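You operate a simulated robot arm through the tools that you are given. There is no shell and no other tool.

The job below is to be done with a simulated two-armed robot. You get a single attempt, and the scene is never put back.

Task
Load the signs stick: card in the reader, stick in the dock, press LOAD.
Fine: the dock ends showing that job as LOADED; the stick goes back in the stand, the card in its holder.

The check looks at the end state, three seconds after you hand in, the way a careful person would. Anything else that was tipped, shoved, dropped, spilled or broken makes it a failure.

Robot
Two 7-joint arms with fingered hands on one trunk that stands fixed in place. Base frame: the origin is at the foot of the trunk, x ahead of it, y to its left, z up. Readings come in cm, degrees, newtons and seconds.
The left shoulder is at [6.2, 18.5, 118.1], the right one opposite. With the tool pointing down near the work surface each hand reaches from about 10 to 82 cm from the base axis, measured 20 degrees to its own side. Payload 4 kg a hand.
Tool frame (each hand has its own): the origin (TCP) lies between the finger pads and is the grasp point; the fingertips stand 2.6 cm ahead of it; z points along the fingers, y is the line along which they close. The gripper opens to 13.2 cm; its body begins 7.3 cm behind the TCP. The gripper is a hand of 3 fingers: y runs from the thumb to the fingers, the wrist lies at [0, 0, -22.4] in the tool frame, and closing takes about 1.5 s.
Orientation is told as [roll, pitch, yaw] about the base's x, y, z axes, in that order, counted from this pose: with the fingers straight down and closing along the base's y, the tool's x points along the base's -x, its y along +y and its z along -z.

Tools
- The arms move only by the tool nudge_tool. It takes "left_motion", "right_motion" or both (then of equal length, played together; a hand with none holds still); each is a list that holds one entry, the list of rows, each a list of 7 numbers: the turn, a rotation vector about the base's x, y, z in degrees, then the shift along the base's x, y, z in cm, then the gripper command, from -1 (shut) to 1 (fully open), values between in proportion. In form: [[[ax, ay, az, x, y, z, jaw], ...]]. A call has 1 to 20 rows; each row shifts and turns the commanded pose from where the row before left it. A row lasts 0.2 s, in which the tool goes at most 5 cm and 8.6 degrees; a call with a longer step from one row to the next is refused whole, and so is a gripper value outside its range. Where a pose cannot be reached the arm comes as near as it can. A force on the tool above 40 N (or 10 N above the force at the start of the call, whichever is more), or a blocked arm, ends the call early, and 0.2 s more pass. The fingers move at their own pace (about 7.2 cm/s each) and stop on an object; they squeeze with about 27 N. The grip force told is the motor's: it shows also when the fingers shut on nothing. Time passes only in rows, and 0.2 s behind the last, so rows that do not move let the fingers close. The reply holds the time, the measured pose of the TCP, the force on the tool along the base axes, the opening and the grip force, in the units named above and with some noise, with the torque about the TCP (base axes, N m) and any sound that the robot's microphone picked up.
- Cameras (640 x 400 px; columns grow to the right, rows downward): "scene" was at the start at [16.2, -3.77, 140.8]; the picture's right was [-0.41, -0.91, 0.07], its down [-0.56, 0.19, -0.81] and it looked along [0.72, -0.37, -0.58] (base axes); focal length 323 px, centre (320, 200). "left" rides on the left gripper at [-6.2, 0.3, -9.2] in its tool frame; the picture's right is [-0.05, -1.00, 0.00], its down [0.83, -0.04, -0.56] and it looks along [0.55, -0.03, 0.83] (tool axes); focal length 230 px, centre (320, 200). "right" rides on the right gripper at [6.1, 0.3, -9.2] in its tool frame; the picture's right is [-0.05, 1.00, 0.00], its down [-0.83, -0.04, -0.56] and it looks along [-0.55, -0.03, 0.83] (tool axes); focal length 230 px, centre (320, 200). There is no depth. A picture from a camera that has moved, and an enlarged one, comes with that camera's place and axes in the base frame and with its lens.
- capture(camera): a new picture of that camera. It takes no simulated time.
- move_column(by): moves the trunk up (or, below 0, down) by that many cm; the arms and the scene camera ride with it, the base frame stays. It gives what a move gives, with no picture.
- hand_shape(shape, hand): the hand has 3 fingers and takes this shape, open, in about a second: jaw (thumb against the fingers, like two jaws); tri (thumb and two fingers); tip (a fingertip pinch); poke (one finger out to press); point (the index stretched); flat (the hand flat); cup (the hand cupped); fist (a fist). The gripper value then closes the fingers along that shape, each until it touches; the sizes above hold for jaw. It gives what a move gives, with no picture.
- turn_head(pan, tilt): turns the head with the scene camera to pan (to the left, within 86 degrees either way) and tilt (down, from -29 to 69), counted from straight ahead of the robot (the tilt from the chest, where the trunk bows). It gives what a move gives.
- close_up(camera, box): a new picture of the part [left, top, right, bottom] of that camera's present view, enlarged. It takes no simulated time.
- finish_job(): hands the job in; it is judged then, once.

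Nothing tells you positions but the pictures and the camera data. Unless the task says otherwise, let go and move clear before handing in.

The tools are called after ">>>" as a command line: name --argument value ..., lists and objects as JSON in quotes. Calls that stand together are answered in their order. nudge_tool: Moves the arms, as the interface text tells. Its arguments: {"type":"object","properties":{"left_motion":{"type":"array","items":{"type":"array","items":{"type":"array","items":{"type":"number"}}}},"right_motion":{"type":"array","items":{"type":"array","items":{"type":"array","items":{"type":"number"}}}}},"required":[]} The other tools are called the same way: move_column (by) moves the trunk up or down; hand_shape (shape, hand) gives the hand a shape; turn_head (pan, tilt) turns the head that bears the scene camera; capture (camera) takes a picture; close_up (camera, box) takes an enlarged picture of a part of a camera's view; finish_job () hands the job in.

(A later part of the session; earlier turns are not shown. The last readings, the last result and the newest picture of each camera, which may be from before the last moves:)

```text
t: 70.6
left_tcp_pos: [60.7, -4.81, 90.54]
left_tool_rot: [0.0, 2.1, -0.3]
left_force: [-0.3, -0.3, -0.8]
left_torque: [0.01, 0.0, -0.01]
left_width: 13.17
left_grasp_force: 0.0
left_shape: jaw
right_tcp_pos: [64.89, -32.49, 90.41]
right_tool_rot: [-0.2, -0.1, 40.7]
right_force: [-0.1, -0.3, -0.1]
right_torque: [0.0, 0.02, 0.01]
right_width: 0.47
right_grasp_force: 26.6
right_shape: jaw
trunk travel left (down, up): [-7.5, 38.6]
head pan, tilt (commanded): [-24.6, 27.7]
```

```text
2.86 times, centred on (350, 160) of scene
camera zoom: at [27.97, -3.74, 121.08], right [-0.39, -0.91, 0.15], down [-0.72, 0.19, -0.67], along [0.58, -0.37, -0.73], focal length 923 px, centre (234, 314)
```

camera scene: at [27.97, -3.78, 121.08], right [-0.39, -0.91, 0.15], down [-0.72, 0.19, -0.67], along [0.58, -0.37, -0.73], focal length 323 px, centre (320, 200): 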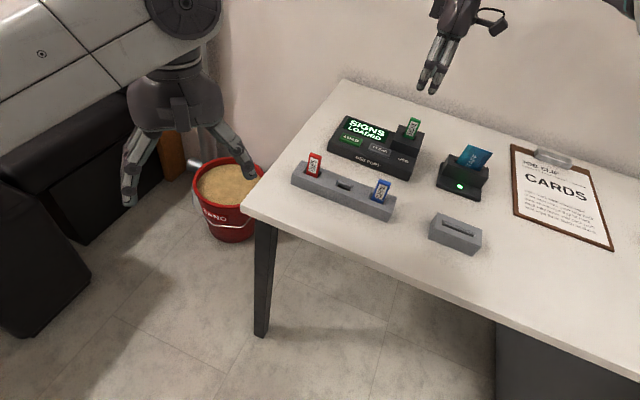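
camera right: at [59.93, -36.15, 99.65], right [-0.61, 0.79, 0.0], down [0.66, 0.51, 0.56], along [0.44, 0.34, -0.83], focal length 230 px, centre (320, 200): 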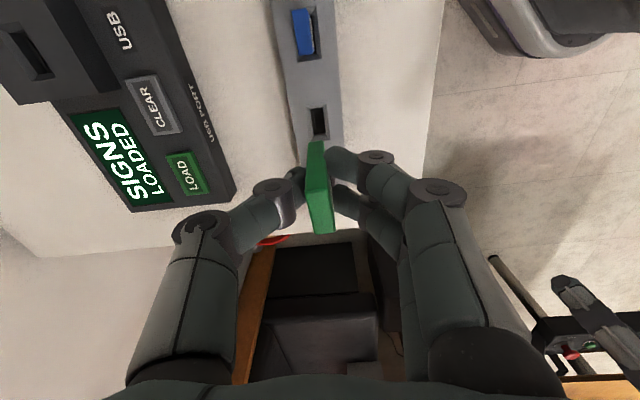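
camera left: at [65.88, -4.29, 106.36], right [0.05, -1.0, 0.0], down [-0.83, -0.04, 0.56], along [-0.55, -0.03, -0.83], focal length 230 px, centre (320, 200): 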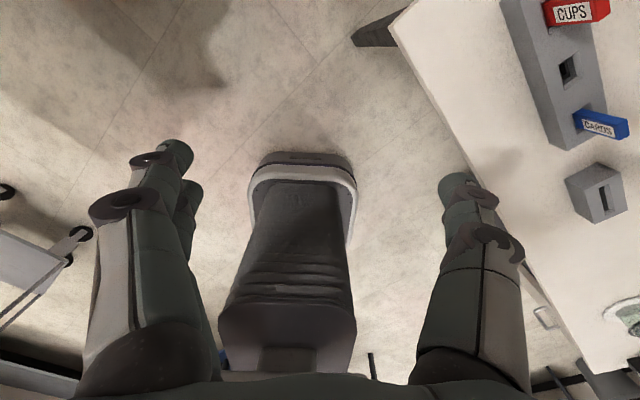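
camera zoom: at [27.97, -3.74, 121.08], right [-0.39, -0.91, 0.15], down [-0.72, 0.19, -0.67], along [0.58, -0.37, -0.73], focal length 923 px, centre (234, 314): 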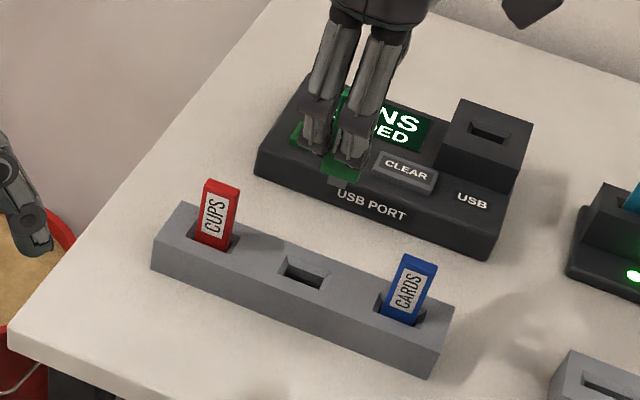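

The stick is within 0.2 cm of the stand slot. I'll make a small correction and descend to just above the slot.

>>> nudge_tool --right_motion '[[[0, 0, 0.8, 0.16, 0.05, -1.2, -1], [0, 0, 0, 0, 0, -1.5, -1], [0, 0, 0, 0, 0, -1.5, -1], [0, 0, 0, 0, 0, -1.2, -1], [0, 0, 0, 0, 0, -0.8, -1], [0, 0, 0, 0, 0, 0, -1], [0, 0, 0, 0, 0, 0, -1]]]'

>>> close_up --camera "right" --box '[260, 80, 380, 260]'

>>> close_up --camera "scene" --box '[300, 120, 390, 210]'

```text
t: 72.2
left_tcp_pos: [60.58, -4.74, 90.65]
left_tool_rot: [0.1, 2.2, -0.3]
left_force: [0.0, 0.7, 0.2]
left_torque: [-0.02, -0.02, 0.01]
left_width: 13.2
left_grasp_force: 0.0
left_shape: jaw
right_tcp_pos: [65.09, -32.36, 84.12]
right_tool_rot: [-0.1, -0.1, 41.4]
right_force: [-1.0, -0.5, 0.3]
right_torque: [0.01, -0.03, -0.01]
right_width: 0.45
right_grasp_force: 26.7
right_shape: jaw
trunk travel left (down, up): [-7.5, 38.6]
head pan, tilt (commanded): [-24.6, 27.7]
```

```text
2.22 times, centred on (320, 170) of right
camera zoom: at [60.16, -36.23, 93.41], right [-0.62, 0.78, 0.0], down [0.65, 0.52, 0.56], along [0.44, 0.35, -0.83], focal length 511 px, centre (320, 267)
```

zoom: 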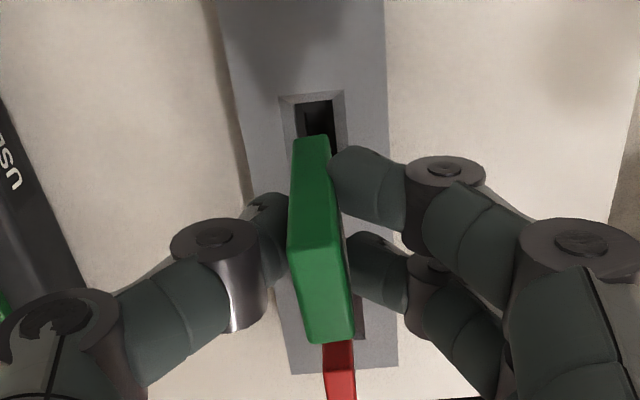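

```text
4.44 times, centred on (345, 165) of scene
camera zoom: at [27.98, -3.76, 121.08], right [-0.39, -0.91, 0.15], down [-0.72, 0.19, -0.67], along [0.58, -0.37, -0.73], focal length 1436 px, centre (209, 356)
```

zoom: 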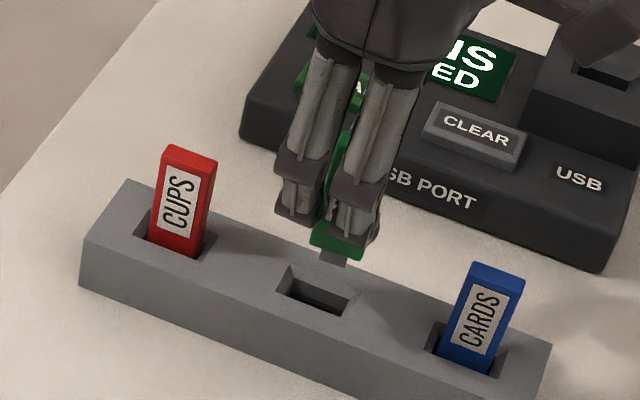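

I'll zoom in to refine the alignment along the row before inserting.

>>> close_up --camera "scene" --box '[333, 160, 363, 200]'

>>> close_up --camera "right" --box '[295, 115, 345, 165]'

```text
10.00 times, centred on (348, 180) of scene
camera zoom: at [27.98, -3.76, 121.08], right [-0.39, -0.91, 0.15], down [-0.72, 0.19, -0.67], along [0.58, -0.37, -0.73], focal length 3231 px, centre (40, 400)
```

zoom: 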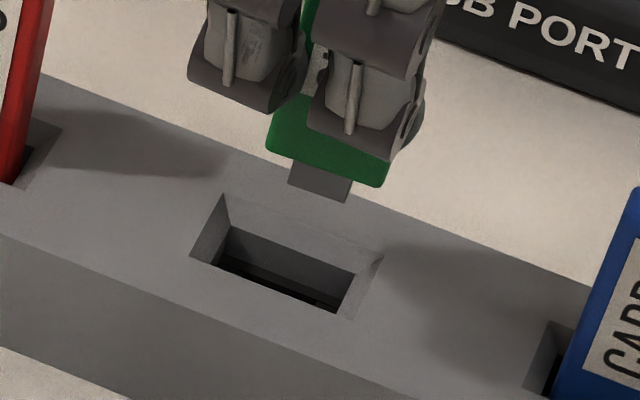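

```text
8.00 times, centred on (320, 140) of right
camera zoom: at [60.16, -36.23, 93.41], right [-0.62, 0.78, 0.0], down [0.65, 0.52, 0.56], along [0.44, 0.35, -0.83], focal length 1841 px, centre (320, 680)
```

zoom: 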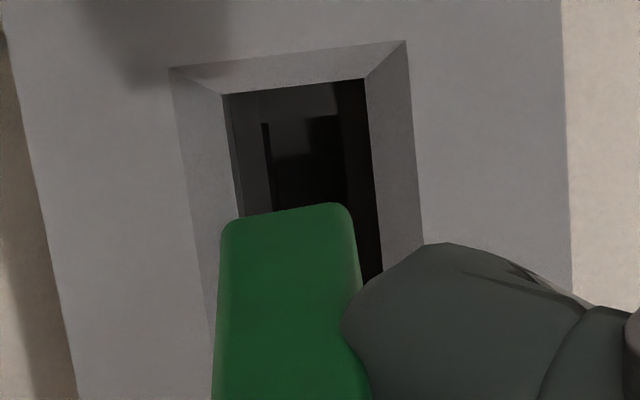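

Both views agree I need about +0.29 cm along the row and +0.07 cm toward the front. I'll apply that and lower slowly.

>>> nudge_tool --right_motion '[[[0, 0, 0, 0.155, 0.255, 0, -1], [0, 0, 0, 0, 0, -0.4, -1], [0, 0, 0, 0, 0, -0.4, -1], [0, 0, 0, 0, 0, -0.4, -1], [0, 0, 0, 0, 0, -0.4, -1], [0, 0, 0, 0, 0, 0, -1]]]'

>>> close_up --camera "scene" --box '[325, 150, 373, 200]'

>>> close_up --camera "right" --box '[280, 105, 360, 165]'

```text
t: 73.6
left_tcp_pos: [60.77, -4.67, 90.61]
left_tool_rot: [0.0, 2.2, -0.3]
left_force: [0.2, 0.1, 0.0]
left_torque: [0.0, 0.02, -0.02]
left_width: 13.2
left_grasp_force: 0.2
left_shape: jaw
right_tcp_pos: [65.3, -32.1, 82.5]
right_tool_rot: [-0.2, -0.1, 41.3]
right_force: [-0.4, -0.4, 0.2]
right_torque: [-0.03, 0.0, 0.02]
right_width: 0.48
right_grasp_force: 27.3
right_shape: jaw
trunk travel left (down, up): [-7.5, 38.6]
head pan, tilt (commanded): [-24.6, 27.7]
```

```text
8.00 times, centred on (349, 175) of scene
camera zoom: at [27.97, -3.76, 121.08], right [-0.39, -0.91, 0.15], down [-0.72, 0.19, -0.67], along [0.58, -0.37, -0.73], focal length 2585 px, centre (88, 400)
```

zoom: 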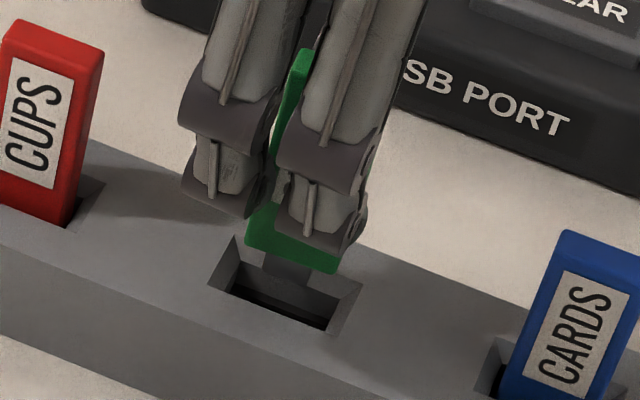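

```text
6.67 times, centred on (320, 135) of right
camera zoom: at [60.32, -36.0, 91.81], right [-0.62, 0.78, 0.0], down [0.65, 0.52, 0.56], along [0.44, 0.34, -0.83], focal length 1534 px, centre (320, 633)
```

zoom: 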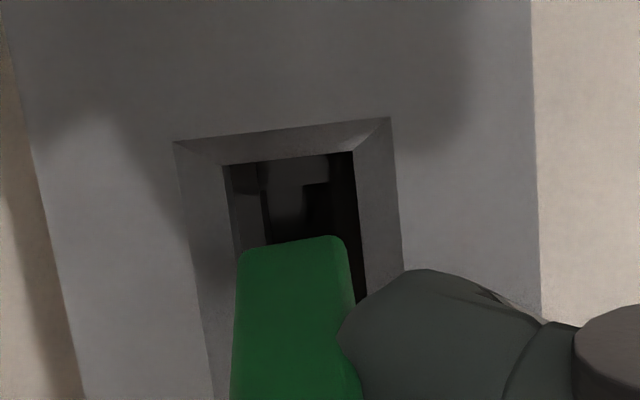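

The plug is over the middle of the slot opening. I'll continue down slowly.

>>> nudge_tool --right_motion '[[[0, 0, 0, 0, 0, -0.3, -1], [0, 0, 0, 0, 0, -0.3, -1], [0, 0, 0, 0, 0, -0.3, -1], [0, 0, 0, 0, 0, 0, -1]]]'

>>> close_up --camera "scene" --box '[325, 150, 373, 200]'

>>> close_up --camera "right" --box '[280, 105, 360, 165]'

```text
t: 74.6
left_tcp_pos: [60.73, -4.8, 90.61]
left_tool_rot: [0.0, 2.2, -0.3]
left_force: [0.0, -0.2, -0.3]
left_torque: [0.02, 0.01, 0.02]
left_width: 13.17
left_grasp_force: 0.2
left_shape: jaw
right_tcp_pos: [65.25, -32.22, 81.53]
right_tool_rot: [-0.1, 0.0, 41.5]
right_force: [-0.5, -0.3, 0.9]
right_torque: [0.02, 0.02, 0.01]
right_width: 0.46
right_grasp_force: 27.1
right_shape: jaw
trunk travel left (down, up): [-7.5, 38.6]
head pan, tilt (commanded): [-24.6, 27.7]
```

```text
8.00 times, centred on (349, 175) of scene
camera zoom: at [27.97, -3.76, 121.08], right [-0.39, -0.91, 0.15], down [-0.72, 0.19, -0.67], along [0.58, -0.37, -0.73], focal length 2585 px, centre (88, 400)
```

zoom: 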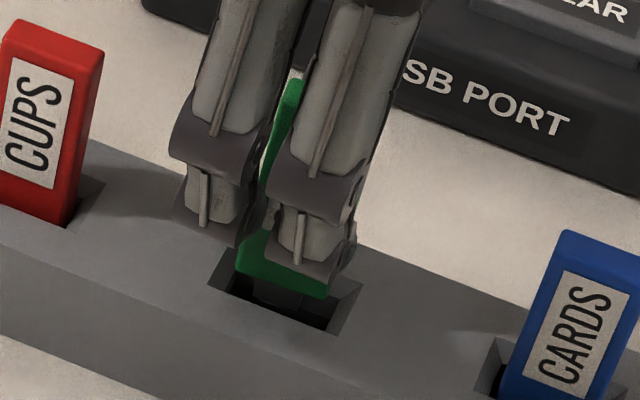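

```text
6.67 times, centred on (320, 135) of right
camera zoom: at [60.35, -35.98, 90.88], right [-0.62, 0.78, 0.0], down [0.65, 0.52, 0.56], along [0.44, 0.34, -0.83], focal length 1534 px, centre (320, 633)
```

zoom: 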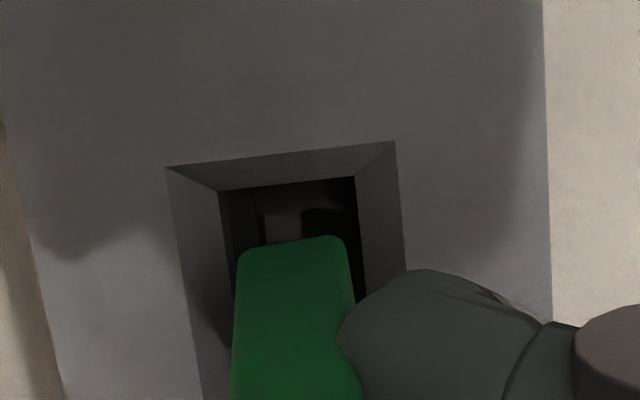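

Tracking well inside the slot. I'll lower in finer steps toward the seated height (TCP about 80.5).

>>> nudge_tool --right_motion '[[[0, 0, 0, 0, 0, -0.2, -1], [0, 0, 0, 0, 0, -0.2, -1], [0, 0, 0, 0, 0, -0.2, -1], [0, 0, 0, 0, 0, 0, -1]]]'

>>> close_up --camera "scene" --box '[325, 150, 373, 200]'

>>> close_up --camera "right" --box '[280, 105, 360, 165]'

```text
t: 75.6
left_tcp_pos: [60.67, -4.65, 90.66]
left_tool_rot: [0.0, 2.1, -0.2]
left_force: [0.0, 0.2, 0.6]
left_torque: [0.03, -0.02, 0.01]
left_width: 13.17
left_grasp_force: 0.0
left_shape: jaw
right_tcp_pos: [65.24, -32.25, 81.02]
right_tool_rot: [-0.1, 0.0, 41.4]
right_force: [0.1, 0.4, 0.4]
right_torque: [0.01, -0.02, 0.02]
right_width: 0.47
right_grasp_force: 27.3
right_shape: jaw
trunk travel left (down, up): [-7.5, 38.6]
head pan, tilt (commanded): [-24.6, 27.7]
```

```text
8.00 times, centred on (349, 175) of scene
camera zoom: at [27.98, -3.76, 121.08], right [-0.39, -0.91, 0.15], down [-0.72, 0.19, -0.67], along [0.58, -0.37, -0.73], focal length 2585 px, centre (88, 400)
```

zoom: 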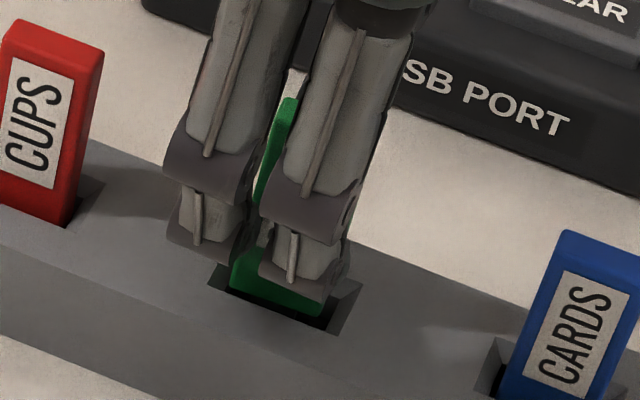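

```text
6.67 times, centred on (320, 135) of right
camera zoom: at [60.37, -35.97, 90.27], right [-0.62, 0.78, 0.0], down [0.65, 0.52, 0.56], along [0.44, 0.34, -0.83], focal length 1534 px, centre (320, 633)
```

zoom: 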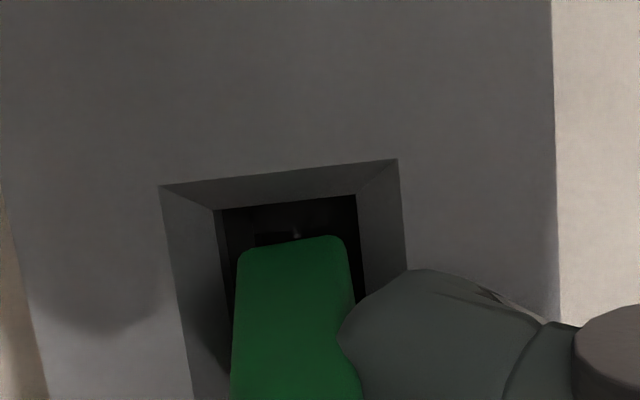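

Body entering the inner hole freely. I'll continue to contact.

>>> nudge_tool --right_motion '[[[0, 0, 0, 0, 0, -0.15, -1], [0, 0, 0, 0, 0, -0.15, -1], [0, 0, 0, 0, 0, -0.1, -1], [0, 0, 0, 0, 0, 0, -1]]]'

>>> close_up --camera "scene" --box '[325, 150, 373, 200]'

```text
t: 76.6
left_tcp_pos: [60.61, -4.73, 90.68]
left_tool_rot: [-0.1, 2.2, -0.3]
left_force: [0.7, -0.7, 0.0]
left_torque: [0.0, -0.05, -0.01]
left_width: 13.17
left_grasp_force: 0.0
left_shape: jaw
right_tcp_pos: [65.16, -31.94, 80.6]
right_tool_rot: [-0.1, -0.1, 41.4]
right_force: [0.1, -1.6, 1.0]
right_torque: [-0.09, -0.01, 0.0]
right_width: 0.5
right_grasp_force: 27.0
right_shape: jaw
trunk travel left (down, up): [-7.5, 38.6]
head pan, tilt (commanded): [-24.6, 27.7]
```

```text
8.00 times, centred on (349, 175) of scene
camera zoom: at [27.98, -3.77, 121.08], right [-0.39, -0.91, 0.15], down [-0.72, 0.19, -0.67], along [0.58, -0.37, -0.73], focal length 2585 px, centre (88, 400)
```

zoom: 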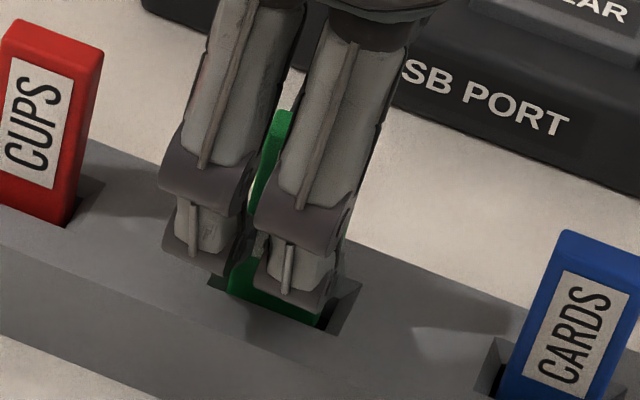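

Only slight side contact so far. I'll go a bit further to confirm it's seated.

>>> nudge_tool --right_motion '[[[0, 0, 0, 0, 0, -0.12, -1], [0, 0, 0, 0, 0, -0.12, -1], [0, 0, 0, 0, 0, 0, -1]]]'

```text
t: 77.4
left_tcp_pos: [60.76, -4.72, 90.62]
left_tool_rot: [0.0, 2.1, -0.4]
left_force: [-0.1, 0.3, 1.2]
left_torque: [0.0, -0.02, 0.05]
left_width: 13.17
left_grasp_force: 0.0
left_shape: jaw
right_tcp_pos: [65.3, -32.11, 80.42]
right_tool_rot: [-0.1, -0.1, 41.4]
right_force: [0.1, -0.7, 0.5]
right_torque: [-0.02, -0.03, -0.01]
right_width: 0.45
right_grasp_force: 27.5
right_shape: jaw
trunk travel left (down, up): [-7.5, 38.6]
head pan, tilt (commanded): [-24.6, 27.7]
```

>>> nudge_tool --right_motion '[[[0, 0, 0, 0, 0, -0.12, -1], [0, 0, 0, 0, 0, -0.12, -1], [0, 0, 0, 0, 0, 0, -1]]]'

>>> close_up --camera "scene" --box '[325, 150, 373, 200]'

>>> close_up --camera "right" --box '[260, 100, 380, 260]'

```text
t: 78.2
left_tcp_pos: [60.63, -4.86, 90.56]
left_tool_rot: [0.1, 2.2, -0.3]
left_force: [0.2, -0.2, -0.2]
left_torque: [0.01, -0.04, 0.01]
left_width: 13.21
left_grasp_force: 0.0
left_shape: jaw
right_tcp_pos: [65.33, -32.21, 80.09]
right_tool_rot: [0.0, -0.1, 41.4]
right_force: [0.4, -1.0, 0.4]
right_torque: [-0.04, 0.01, 0.01]
right_width: 0.45
right_grasp_force: 26.6
right_shape: jaw
trunk travel left (down, up): [-7.5, 38.6]
head pan, tilt (commanded): [-24.6, 27.7]
```

```text
8.00 times, centred on (349, 175) of scene
camera zoom: at [27.98, -3.76, 121.08], right [-0.39, -0.91, 0.15], down [-0.72, 0.19, -0.67], along [0.58, -0.37, -0.73], focal length 2585 px, centre (88, 400)
```

zoom: 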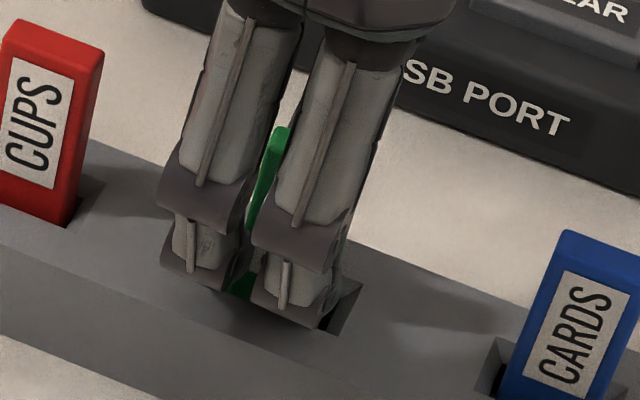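

```text
2.50 times, centred on (320, 180) of right
camera zoom: at [60.37, -35.97, 89.39], right [-0.62, 0.78, 0.0], down [0.65, 0.52, 0.56], along [0.44, 0.35, -0.83], focal length 575 px, centre (320, 250)
```

zoom: 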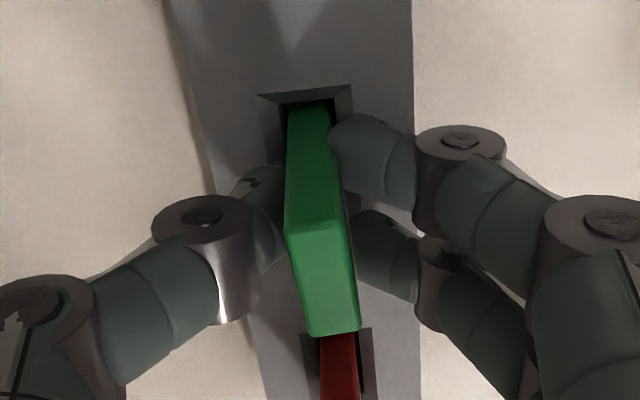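

The stick's top is level with its neighbours, so it's essentially seated. I'll open the jaws gently and check.

>>> nudge_tool --right_motion '[[[0, 0, 0, 0, 0, -0.1, -1], [0, 0, 0, 0, 0, 0, -0.85], [0, 0, 0, 0, 0, 0, -0.7], [0, 0, 0, 0, 0, 0, -0.5], [0, 0, 0, 0, 0, 0, -0.3], [0, 0, 0, 0, 0, 0, -0.3], [0, 0, 0, 0, 0, 0, -0.3]]]'

>>> close_up --camera "scene" --box '[280, 130, 400, 230]'

>>> capture --camera "right"

```text
t: 79.8
left_tcp_pos: [60.72, -4.67, 90.64]
left_tool_rot: [0.0, 2.2, -0.3]
left_force: [1.0, 0.1, -0.2]
left_torque: [0.03, -0.02, 0.02]
left_width: 13.18
left_grasp_force: 0.0
left_shape: jaw
right_tcp_pos: [65.3, -32.18, 79.97]
right_tool_rot: [-0.2, -0.1, 41.4]
right_force: [-0.4, 0.0, 1.1]
right_torque: [-0.01, -0.03, 0.02]
right_width: 4.56
right_grasp_force: 0.2
right_shape: jaw
trunk travel left (down, up): [-7.5, 38.6]
head pan, tilt (commanded): [-24.6, 27.7]
```

```text
4.00 times, centred on (340, 180) of scene
camera zoom: at [27.98, -3.76, 121.08], right [-0.39, -0.91, 0.15], down [-0.72, 0.19, -0.67], along [0.58, -0.37, -0.73], focal length 1292 px, centre (240, 280)
```

zoom: 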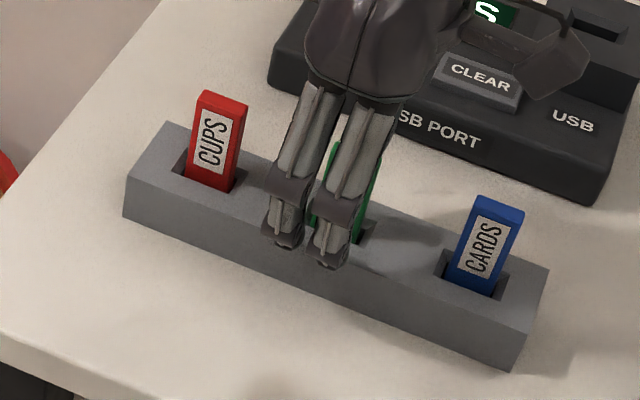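

```text
taken
camera right: at [60.38, -35.97, 89.27], right [-0.62, 0.78, 0.0], down [0.65, 0.52, 0.56], along [0.44, 0.34, -0.83], focal length 230 px, centre (320, 200)
```

right: 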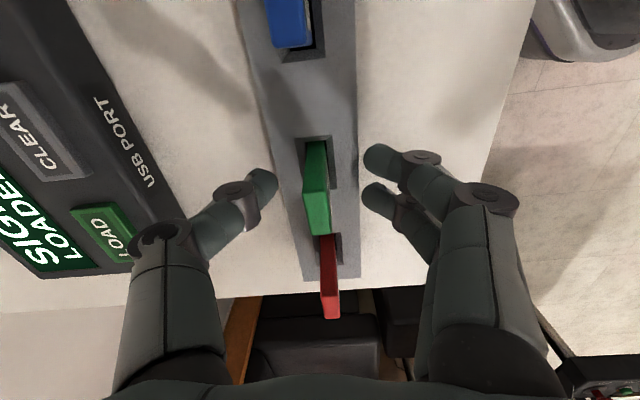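

The stick is released in the stand. I'll rise clear and move to hover over the card in the reader.

>>> nudge_tool --right_motion '[[[0, 0, 0, 0, 0, 1.0, -0.3], [0, 0, 0, 0, 0, 2.0, -0.3], [0, 0, 0, 0, 0, 3.0, -0.3], [0, 0, 0, 0, 0, 3.5, -0.2], [0, 0, 0, 0, 0, 3.5, -0.1], [0, 0, 0, 0, 0, 2.0, -0.1], [0, 0, 1.2, -0.4, -4.0, 0, -0.1], [0, 0, 1.2, -0.4, -4.3, 0, -0.1], [0, 0, 1.2, -0.4, -4.3, 0, -0.1], [0, 0, 0, -0.4, -4.3, 0, -0.1], [0, 0, 0, -0.4, -4.3, 0, -0.1], [0, 0, 0, -0.4, -4.3, 0, -0.1], [0, 0, 0, -0.4, -4.3, 0, -0.1], [0, 0, 0, 0, 0, 0, -0.1], [0, 0, 0, 0, 0, 0, -0.1]]]'

>>> capture --camera "scene"

>>> close_up --camera "scene" --box '[280, 90, 430, 230]'

>>> capture --camera "right"

>>> close_up --camera "right" --box '[270, 40, 370, 160]'

```text
t: 83.0
left_tcp_pos: [60.65, -4.8, 90.67]
left_tool_rot: [0.1, 2.3, -0.3]
left_force: [-0.2, 0.0, 0.4]
left_torque: [-0.02, -0.02, -0.01]
left_width: 13.21
left_grasp_force: 0.0
left_shape: jaw
right_tcp_pos: [62.54, -61.86, 94.99]
right_tool_rot: [-0.1, -0.1, 44.9]
right_force: [0.5, -0.5, 0.5]
right_torque: [0.01, 0.0, 0.03]
right_width: 5.9
right_grasp_force: 0.0
right_shape: jaw
trunk travel left (down, up): [-7.5, 38.6]
head pan, tilt (commanded): [-24.6, 27.7]
```

```text
taken
camera scene: at [27.98, -3.8, 121.08], right [-0.39, -0.91, 0.15], down [-0.72, 0.19, -0.67], along [0.58, -0.37, -0.73], focal length 323 px, centre (320, 200)
```

scene: 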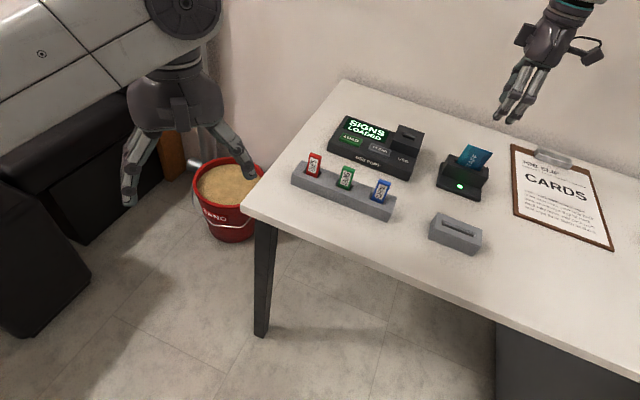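

```text
2.86 times, centred on (355, 160) of scene
camera zoom: at [27.98, -3.8, 121.08], right [-0.39, -0.91, 0.15], down [-0.72, 0.19, -0.67], along [0.58, -0.37, -0.73], focal length 923 px, centre (220, 314)
```

zoom: 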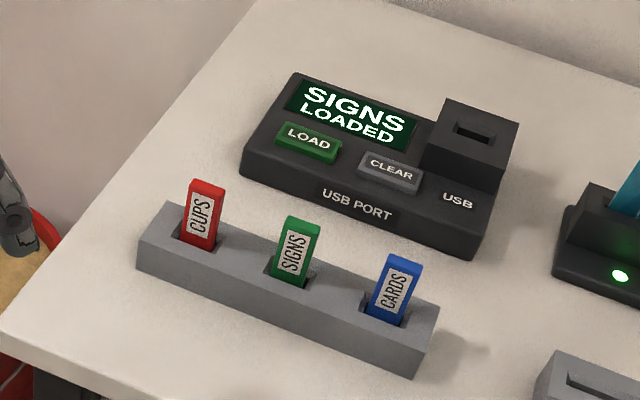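

```text
taken
camera right: at [57.84, -66.0, 104.27], right [-0.67, 0.74, 0.0], down [0.62, 0.56, 0.56], along [0.41, 0.37, -0.83], focal length 230 px, centre (320, 200)
```

right: 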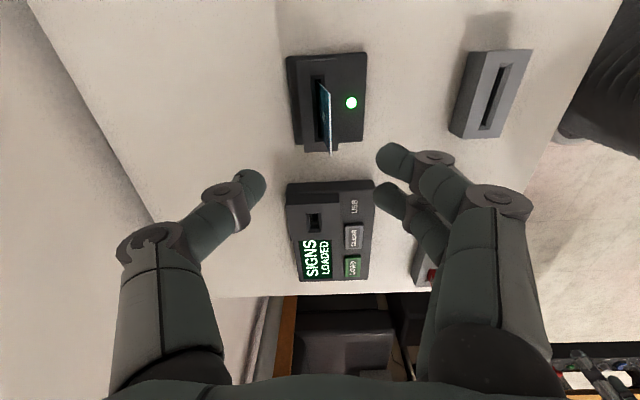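

```text
3.33 times, centred on (320, 100) of right
camera zoom: at [57.84, -66.0, 104.27], right [-0.67, 0.74, 0.0], down [0.62, 0.56, 0.56], along [0.41, 0.37, -0.83], focal length 767 px, centre (320, 533)
```

zoom: 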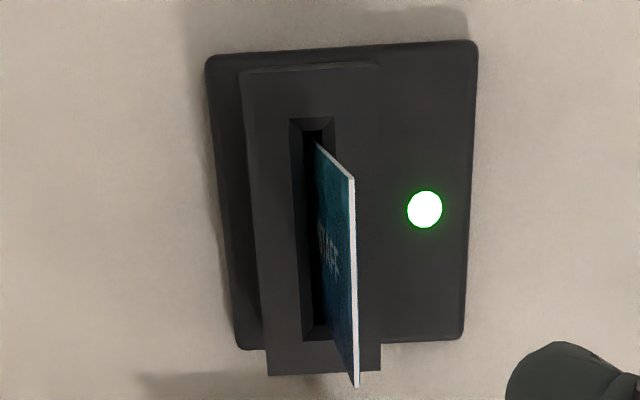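

The stick is properly back, with SIGNS LOADED on the display. The card leans about 9° toward the front in the reader; the jaws straddle it with room, so I'll descend to the grip height.

>>> nudge_tool --right_motion '[[[0, 0, 0, -0.1, 0, -2.5, -0.1], [0, 0, 0, 0, 0, -3.0, -0.1], [0, 0, 0, 0, 0, -3.0, -0.1], [0, 0, 0, 0, 0, -2.2, -0.1], [0, 0, 0, 0, 0, -1.4, -0.1], [0, 0, 0, 0, 0, 0, -0.1], [0, 0, 0, 0, 0, 0, -0.1]]]'

>>> capture --camera "right"

>>> close_up --camera "scene" --box '[425, 110, 515, 210]'

```text
t: 84.6
left_tcp_pos: [60.76, -4.8, 90.54]
left_tool_rot: [0.0, 2.2, -0.3]
left_force: [0.0, 0.7, 0.0]
left_torque: [0.0, -0.02, -0.01]
left_width: 13.22
left_grasp_force: 0.1
left_shape: jaw
right_tcp_pos: [62.33, -61.85, 82.97]
right_tool_rot: [-0.1, -0.1, 45.0]
right_force: [-0.1, 0.1, 0.5]
right_torque: [0.01, 0.0, 0.01]
right_width: 5.92
right_grasp_force: 0.0
right_shape: jaw
trunk travel left (down, up): [-7.5, 38.6]
head pan, tilt (commanded): [-24.6, 27.7]
```

```text
taken
camera right: at [57.71, -66.04, 92.16], right [-0.67, 0.74, 0.0], down [0.62, 0.56, 0.56], along [0.41, 0.37, -0.83], focal length 230 px, centre (320, 200)
```

right: 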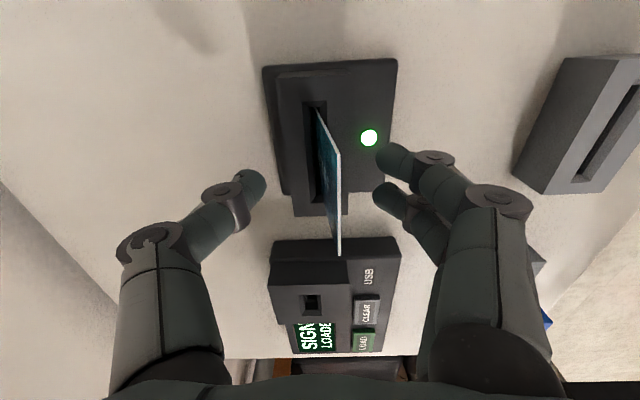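

```text
4.00 times, centred on (470, 160) of scene
camera zoom: at [27.98, -3.77, 121.08], right [-0.39, -0.91, 0.15], down [-0.72, 0.19, -0.67], along [0.58, -0.37, -0.73], focal length 1292 px, centre (-280, 360)
```

zoom: 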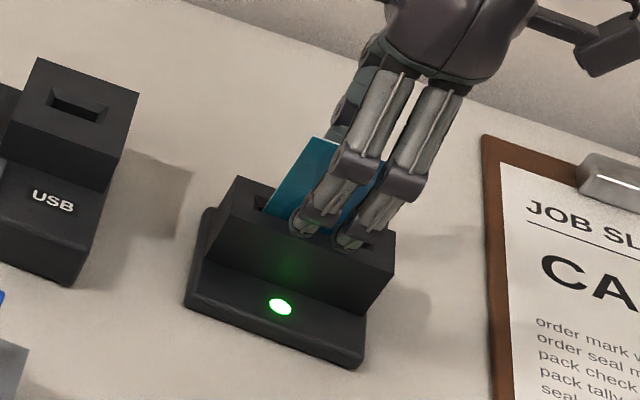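

The card is between the jaws, clear of both sides. Closing gradually.

>>> nudge_tool --right_motion '[[[0, 0, 0, 0, 0, 0, -0.4], [0, 0, 0, 0, 0, 0, -0.6], [0, 0, 0, 0, 0, 0, -0.75], [0, 0, 0, 0, 0, 0, -0.85], [0, 0, 0, 0, 0, 0, -0.95], [0, 0, 0, 0, 0, 0, -1], [0, 0, 0, 0, 0, 0, -1], [0, 0, 0, 0, 0, 0, -1], [0, 0, 0, 0, 0, 0, -1]]]'

>>> capture --camera "right"

>>> close_up --camera "scene" --box '[425, 110, 515, 210]'

```text
t: 86.6
left_tcp_pos: [60.67, -4.74, 90.63]
left_tool_rot: [0.0, 2.2, -0.3]
left_force: [0.5, -0.2, 0.5]
left_torque: [-0.01, 0.0, 0.02]
left_width: 13.18
left_grasp_force: 0.0
left_shape: jaw
right_tcp_pos: [62.28, -61.82, 82.84]
right_tool_rot: [-0.1, -0.1, 45.0]
right_force: [0.5, -0.3, 0.5]
right_torque: [0.02, 0.04, -0.01]
right_width: 0.0
right_grasp_force: 27.1
right_shape: jaw
trunk travel left (down, up): [-7.5, 38.6]
head pan, tilt (commanded): [-24.6, 27.7]
```

```text
taken
camera right: at [57.72, -66.03, 92.19], right [-0.67, 0.74, 0.0], down [0.62, 0.56, 0.56], along [0.41, 0.37, -0.83], focal length 230 px, centre (320, 200)
```

right: 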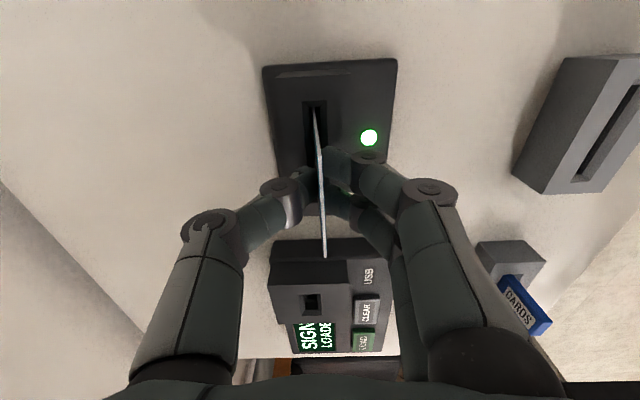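

```text
4.00 times, centred on (470, 160) of scene
camera zoom: at [27.98, -3.76, 121.08], right [-0.39, -0.91, 0.15], down [-0.72, 0.19, -0.67], along [0.58, -0.37, -0.73], focal length 1292 px, centre (-280, 360)
```

zoom: 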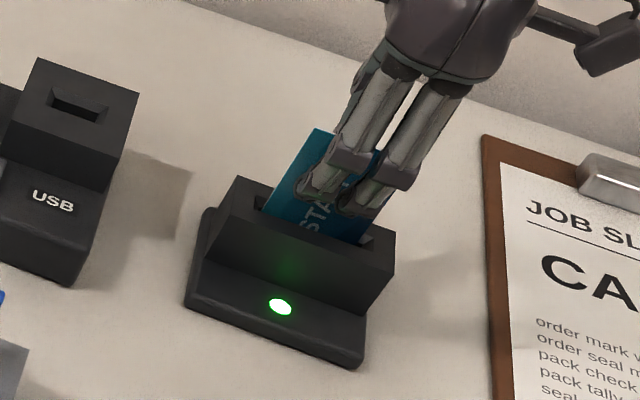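

The card is gripped upright. I'll lift it straight out of the reader.

>>> nudge_tool --right_motion '[[[0, 0, 0, 0, 0, 0.4, -1], [0, 0, 0, 0, 0, 0.6, -1], [0, 0, 0, 0, 0, 0.8, -1], [0, 0, 0, 0, 0, 1.0, -1], [0, 0, 0, 0, 0, 1.2, -1], [0, 0, 0, 0, 0, 1.5, -1], [0, 0, 0, 0, 0, 1.5, -1], [0, 0, 0, 0, 0, 1.5, -1], [0, 0, 0, 0, 0, 0, -1]]]'

>>> capture --camera "right"

>>> close_up --camera "scene" --box '[320, 70, 520, 210]'

```text
t: 88.6
left_tcp_pos: [60.71, -4.75, 90.59]
left_tool_rot: [0.0, 2.2, -0.3]
left_force: [0.0, 0.1, -0.1]
left_torque: [-0.03, 0.02, 0.01]
left_width: 13.18
left_grasp_force: 0.0
left_shape: jaw
right_tcp_pos: [62.42, -61.94, 91.66]
right_tool_rot: [0.0, -0.2, 45.0]
right_force: [-0.6, 0.1, -0.9]
right_torque: [0.0, 0.0, -0.02]
right_width: 0.0
right_grasp_force: 27.5
right_shape: jaw
trunk travel left (down, up): [-7.5, 38.6]
head pan, tilt (commanded): [-24.6, 27.7]
```

```text
taken
camera right: at [57.8, -66.02, 100.84], right [-0.67, 0.74, 0.0], down [0.62, 0.56, 0.56], along [0.41, 0.37, -0.83], focal length 230 px, centre (320, 200)
```

right: 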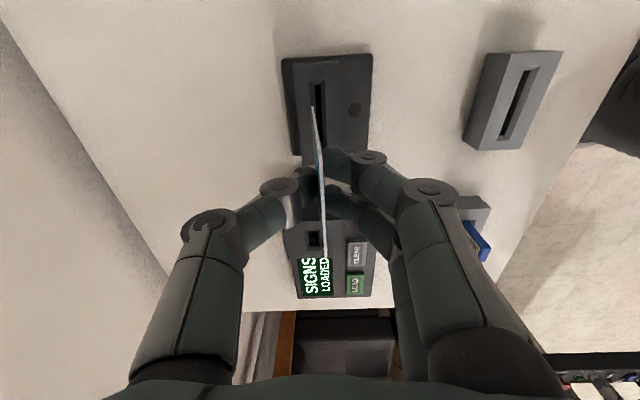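

```text
2.86 times, centred on (420, 140) of scene
camera zoom: at [28.0, -3.79, 121.07], right [-0.39, -0.91, 0.15], down [-0.72, 0.19, -0.67], along [0.58, -0.37, -0.73], focal length 923 px, centre (34, 371)
```

zoom: 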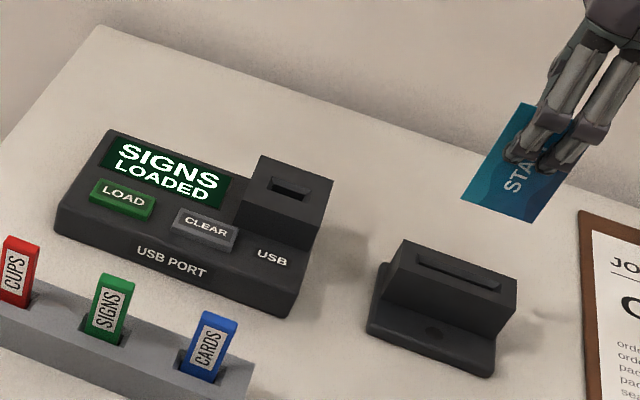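

The card is out, and LOADED is still displayed. I'll zoom in on how the card sits in the grip.

>>> close_up --camera "right" --box '[285, 95, 355, 265]'

>>> close_up --camera "scene" --box '[470, 85, 540, 155]'

```text
2.35 times, centred on (320, 180) of right
camera zoom: at [57.8, -66.02, 100.84], right [-0.67, 0.74, 0.0], down [0.62, 0.56, 0.56], along [0.41, 0.37, -0.83], focal length 541 px, centre (320, 247)
```

zoom: 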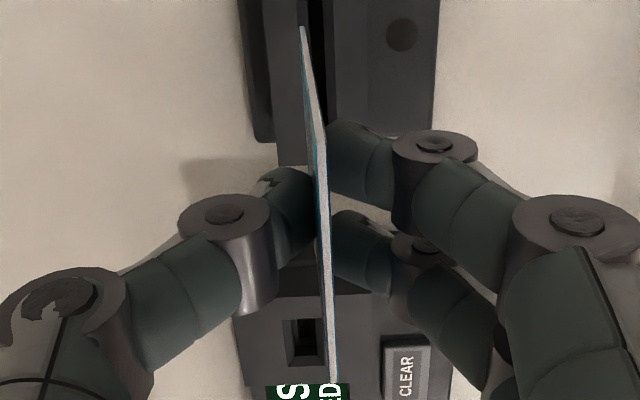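

```text
5.71 times, centred on (505, 120) of scene
camera zoom: at [28.0, -3.79, 121.07], right [-0.39, -0.91, 0.15], down [-0.72, 0.19, -0.67], along [0.58, -0.37, -0.73], focal length 1846 px, centre (-737, 657)
```

zoom: 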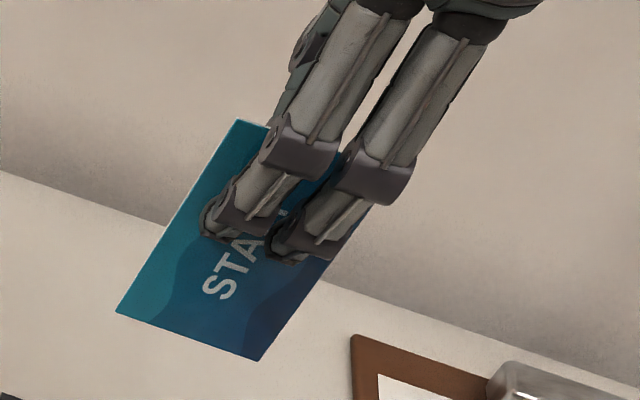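

The card leans about 3° in the grip. I'll correct that while carrying it back over its holder, whose slot centre is at about (48.73,-48.82).

>>> nudge_tool --right_motion '[[[0.3, 0.3, 0, -1.8, 1.75, 0, -1], [0.3, 0.3, 0, -1.96, 1.89, 0, -1], [0.3, 0.3, 0, -1.96, 1.89, 0, -1], [0.3, 0.3, 0, -1.96, 1.89, 0, -1], [0.3, 0.3, 0, -1.96, 1.89, 0, -1], [0.3, 0.3, 0, -1.96, 1.89, 0, -1], [0.3, 0.3, 0, -1.96, 1.89, 0, -1], [0, 0, 0, 0, 0, 0, -1], [0, 0, 0, 0, 0, 0, -1]]]'

>>> capture --camera "right"

>>> close_up --camera "right" --box '[270, 40, 370, 170]'

>>> close_up --camera "scene" --box '[410, 130, 530, 270]'

```text
t: 90.6
left_tcp_pos: [60.63, -4.81, 90.75]
left_tool_rot: [0.0, 2.1, -0.3]
left_force: [0.1, 0.4, 0.6]
left_torque: [-0.03, 0.02, 0.0]
left_width: 13.19
left_grasp_force: 0.0
left_shape: jaw
right_tcp_pos: [48.86, -48.81, 91.56]
right_tool_rot: [2.9, 0.0, 45.0]
right_force: [-0.1, -0.2, -0.3]
right_torque: [0.03, -0.01, 0.0]
right_width: 0.0
right_grasp_force: 26.9
right_shape: jaw
trunk travel left (down, up): [-7.5, 38.6]
head pan, tilt (commanded): [-24.6, 27.7]
```

```text
taken
camera right: at [44.54, -53.29, 100.69], right [-0.67, 0.74, 0.05], down [0.64, 0.54, 0.55], along [0.38, 0.4, -0.83], focal length 230 px, centre (320, 200)
```

right: 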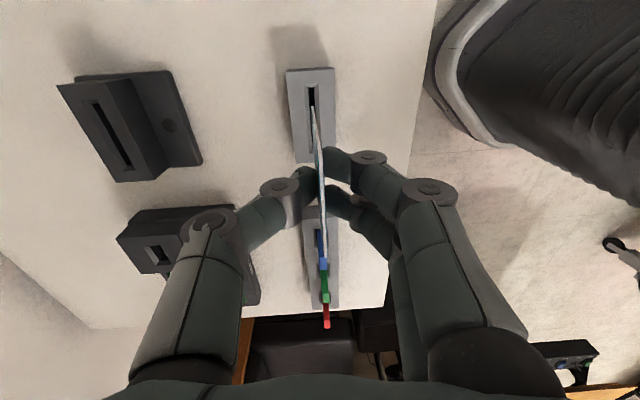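

```text
3.08 times, centred on (320, 105) of right
camera zoom: at [44.54, -53.29, 100.69], right [-0.67, 0.74, 0.05], down [0.64, 0.54, 0.55], along [0.38, 0.4, -0.83], focal length 708 px, centre (320, 492)
```

zoom: 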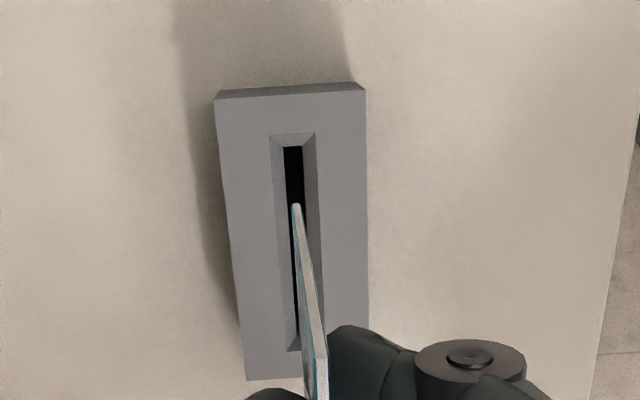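

```text
2.86 times, centred on (470, 200) of scene
camera zoom: at [27.95, -3.75, 121.09], right [-0.39, -0.91, 0.15], down [-0.72, 0.19, -0.67], along [0.58, -0.37, -0.73], focal length 923 px, centre (-109, 200)
```

zoom: 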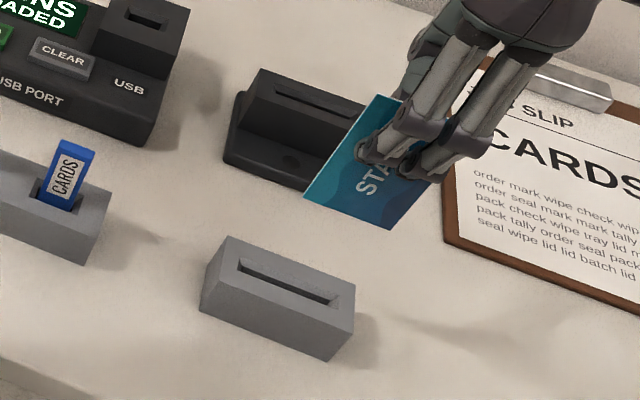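

Both views put the card within 0.1 cm of the holder slot. I'll descend to just above it.

>>> nudge_tool --right_motion '[[[0, 0, 0, 0, 0, -1.2, -1], [0, 0, 0, 0, 0, -1.5, -1], [0, 0, 0, 0, 0, -1.5, -1], [0, 0, 0, 0, 0, -1.2, -1], [0, 0, 0, 0, 0, -0.6, -1], [0, 0, 0, 0, 0, 0, -1], [0, 0, 0, 0, 0, 0, -1]]]'

>>> close_up --camera "right" --box '[270, 30, 370, 170]'

>>> close_up --camera "scene" --box '[420, 170, 500, 260]'

```text
t: 92.2
left_tcp_pos: [60.72, -4.74, 90.72]
left_tool_rot: [0.0, 2.1, -0.3]
left_force: [-0.4, 0.4, -0.3]
left_torque: [0.0, -0.02, 0.02]
left_width: 13.19
left_grasp_force: 0.2
left_shape: jaw
right_tcp_pos: [48.77, -48.95, 85.41]
right_tool_rot: [2.9, -0.1, 44.9]
right_force: [-0.7, 0.5, 0.0]
right_torque: [0.0, 0.0, 0.0]
right_width: 0.01
right_grasp_force: 27.1
right_shape: jaw
trunk travel left (down, up): [-7.5, 38.6]
head pan, tilt (commanded): [-24.6, 27.7]
```

```text
2.86 times, centred on (320, 100) of right
camera zoom: at [44.5, -53.36, 94.7], right [-0.67, 0.74, 0.05], down [0.64, 0.54, 0.55], along [0.38, 0.4, -0.83], focal length 657 px, centre (320, 486)
```

zoom: 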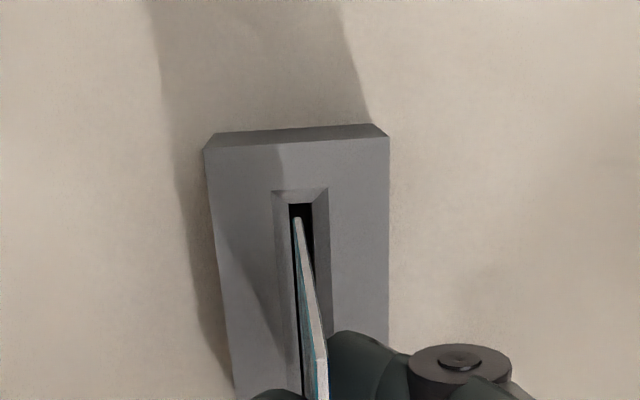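

```text
4.44 times, centred on (460, 215) of scene
camera zoom: at [27.97, -3.77, 121.08], right [-0.39, -0.91, 0.15], down [-0.72, 0.19, -0.67], along [0.58, -0.37, -0.73], focal length 1436 px, centre (-302, 133)
```

zoom: 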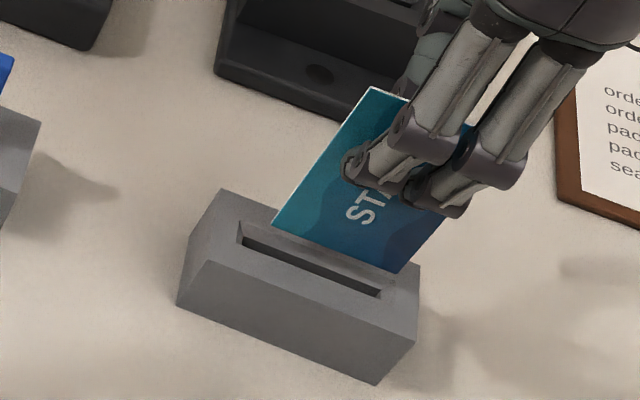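

I'll zoom in to refine the last few millimetres.

>>> close_up --camera "scene" --box '[430, 195, 480, 240]'

>>> close_up --camera "right" --box '[295, 85, 345, 135]'

```text
8.89 times, centred on (455, 218) of scene
camera zoom: at [27.97, -3.77, 121.08], right [-0.39, -0.91, 0.15], down [-0.72, 0.19, -0.67], along [0.58, -0.37, -0.73], focal length 2872 px, centre (-880, 44)
```

zoom: 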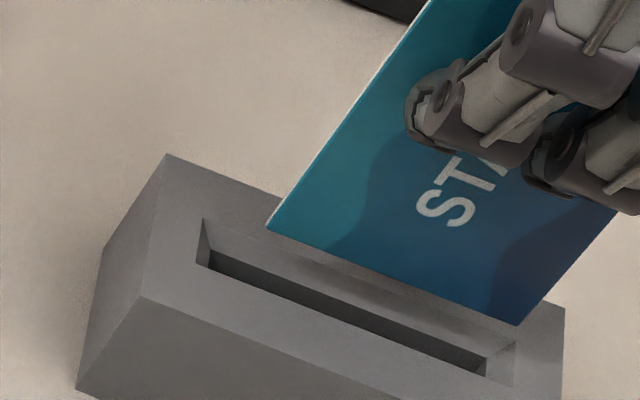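

```text
8.00 times, centred on (320, 110) of right
camera zoom: at [44.5, -53.36, 94.7], right [-0.67, 0.74, 0.05], down [0.64, 0.54, 0.55], along [0.38, 0.4, -0.83], focal length 1841 px, centre (320, 920)
```

zoom: 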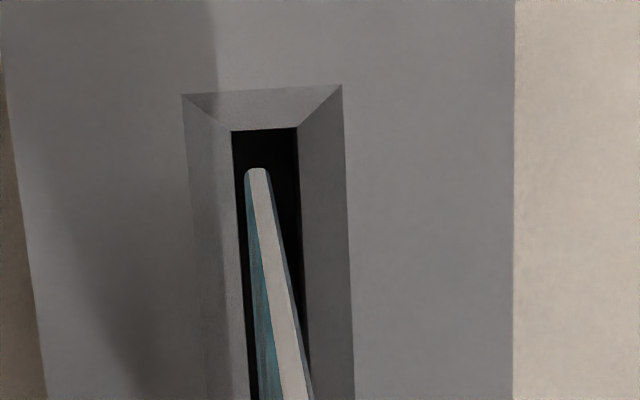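

Refined correction: +0.3 cm along the row and +0.16 cm toward the front. I'll apply it and begin lowering.

>>> nudge_tool --right_motion '[[[0, 0, 0, 0.1, 0.32, 0, -1], [0, 0, 0, 0, 0, 0, -1], [0, 0, 0, 0, 0, -0.3, -1], [0, 0, 0, 0, 0, -0.3, -1], [0, 0, 0, 0, 0, -0.3, -1], [0, 0, 0, 0, 0, 0, -1]]]'

>>> close_up --camera "scene" --box '[430, 195, 480, 240]'

>>> close_up --camera "right" --box '[295, 85, 345, 135]'

```text
t: 93.6
left_tcp_pos: [60.77, -4.7, 90.6]
left_tool_rot: [0.1, 2.2, -0.3]
left_force: [0.5, -0.1, 0.6]
left_torque: [0.03, 0.0, -0.01]
left_width: 13.19
left_grasp_force: 0.1
left_shape: jaw
right_tcp_pos: [48.89, -48.56, 84.59]
right_tool_rot: [2.9, -0.2, 45.0]
right_force: [0.8, 0.2, -0.6]
right_torque: [0.01, 0.01, -0.03]
right_width: 0.0
right_grasp_force: 26.9
right_shape: jaw
trunk travel left (down, up): [-7.5, 38.6]
head pan, tilt (commanded): [-24.6, 27.7]
```

```text
8.89 times, centred on (455, 218) of scene
camera zoom: at [27.97, -3.76, 121.08], right [-0.39, -0.91, 0.15], down [-0.72, 0.19, -0.67], along [0.58, -0.37, -0.73], focal length 2872 px, centre (-880, 44)
```

zoom: 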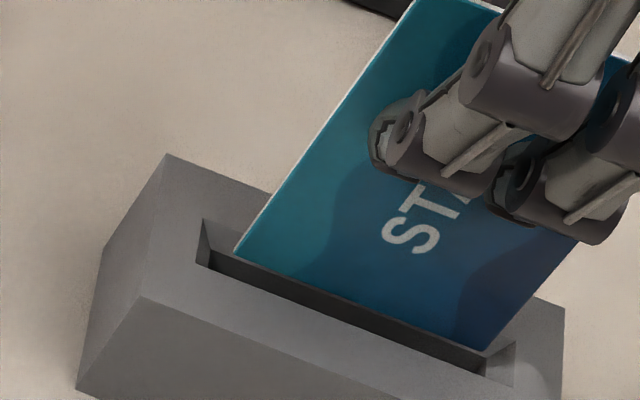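

```text
8.00 times, centred on (320, 110) of right
camera zoom: at [44.57, -53.01, 93.85], right [-0.67, 0.74, 0.05], down [0.64, 0.54, 0.55], along [0.38, 0.4, -0.83], focal length 1841 px, centre (320, 920)
```

zoom: 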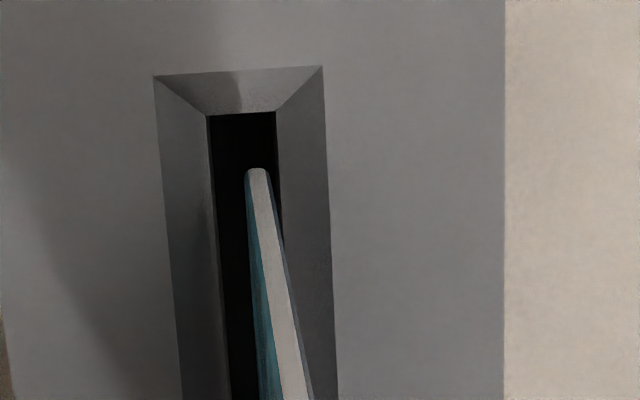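

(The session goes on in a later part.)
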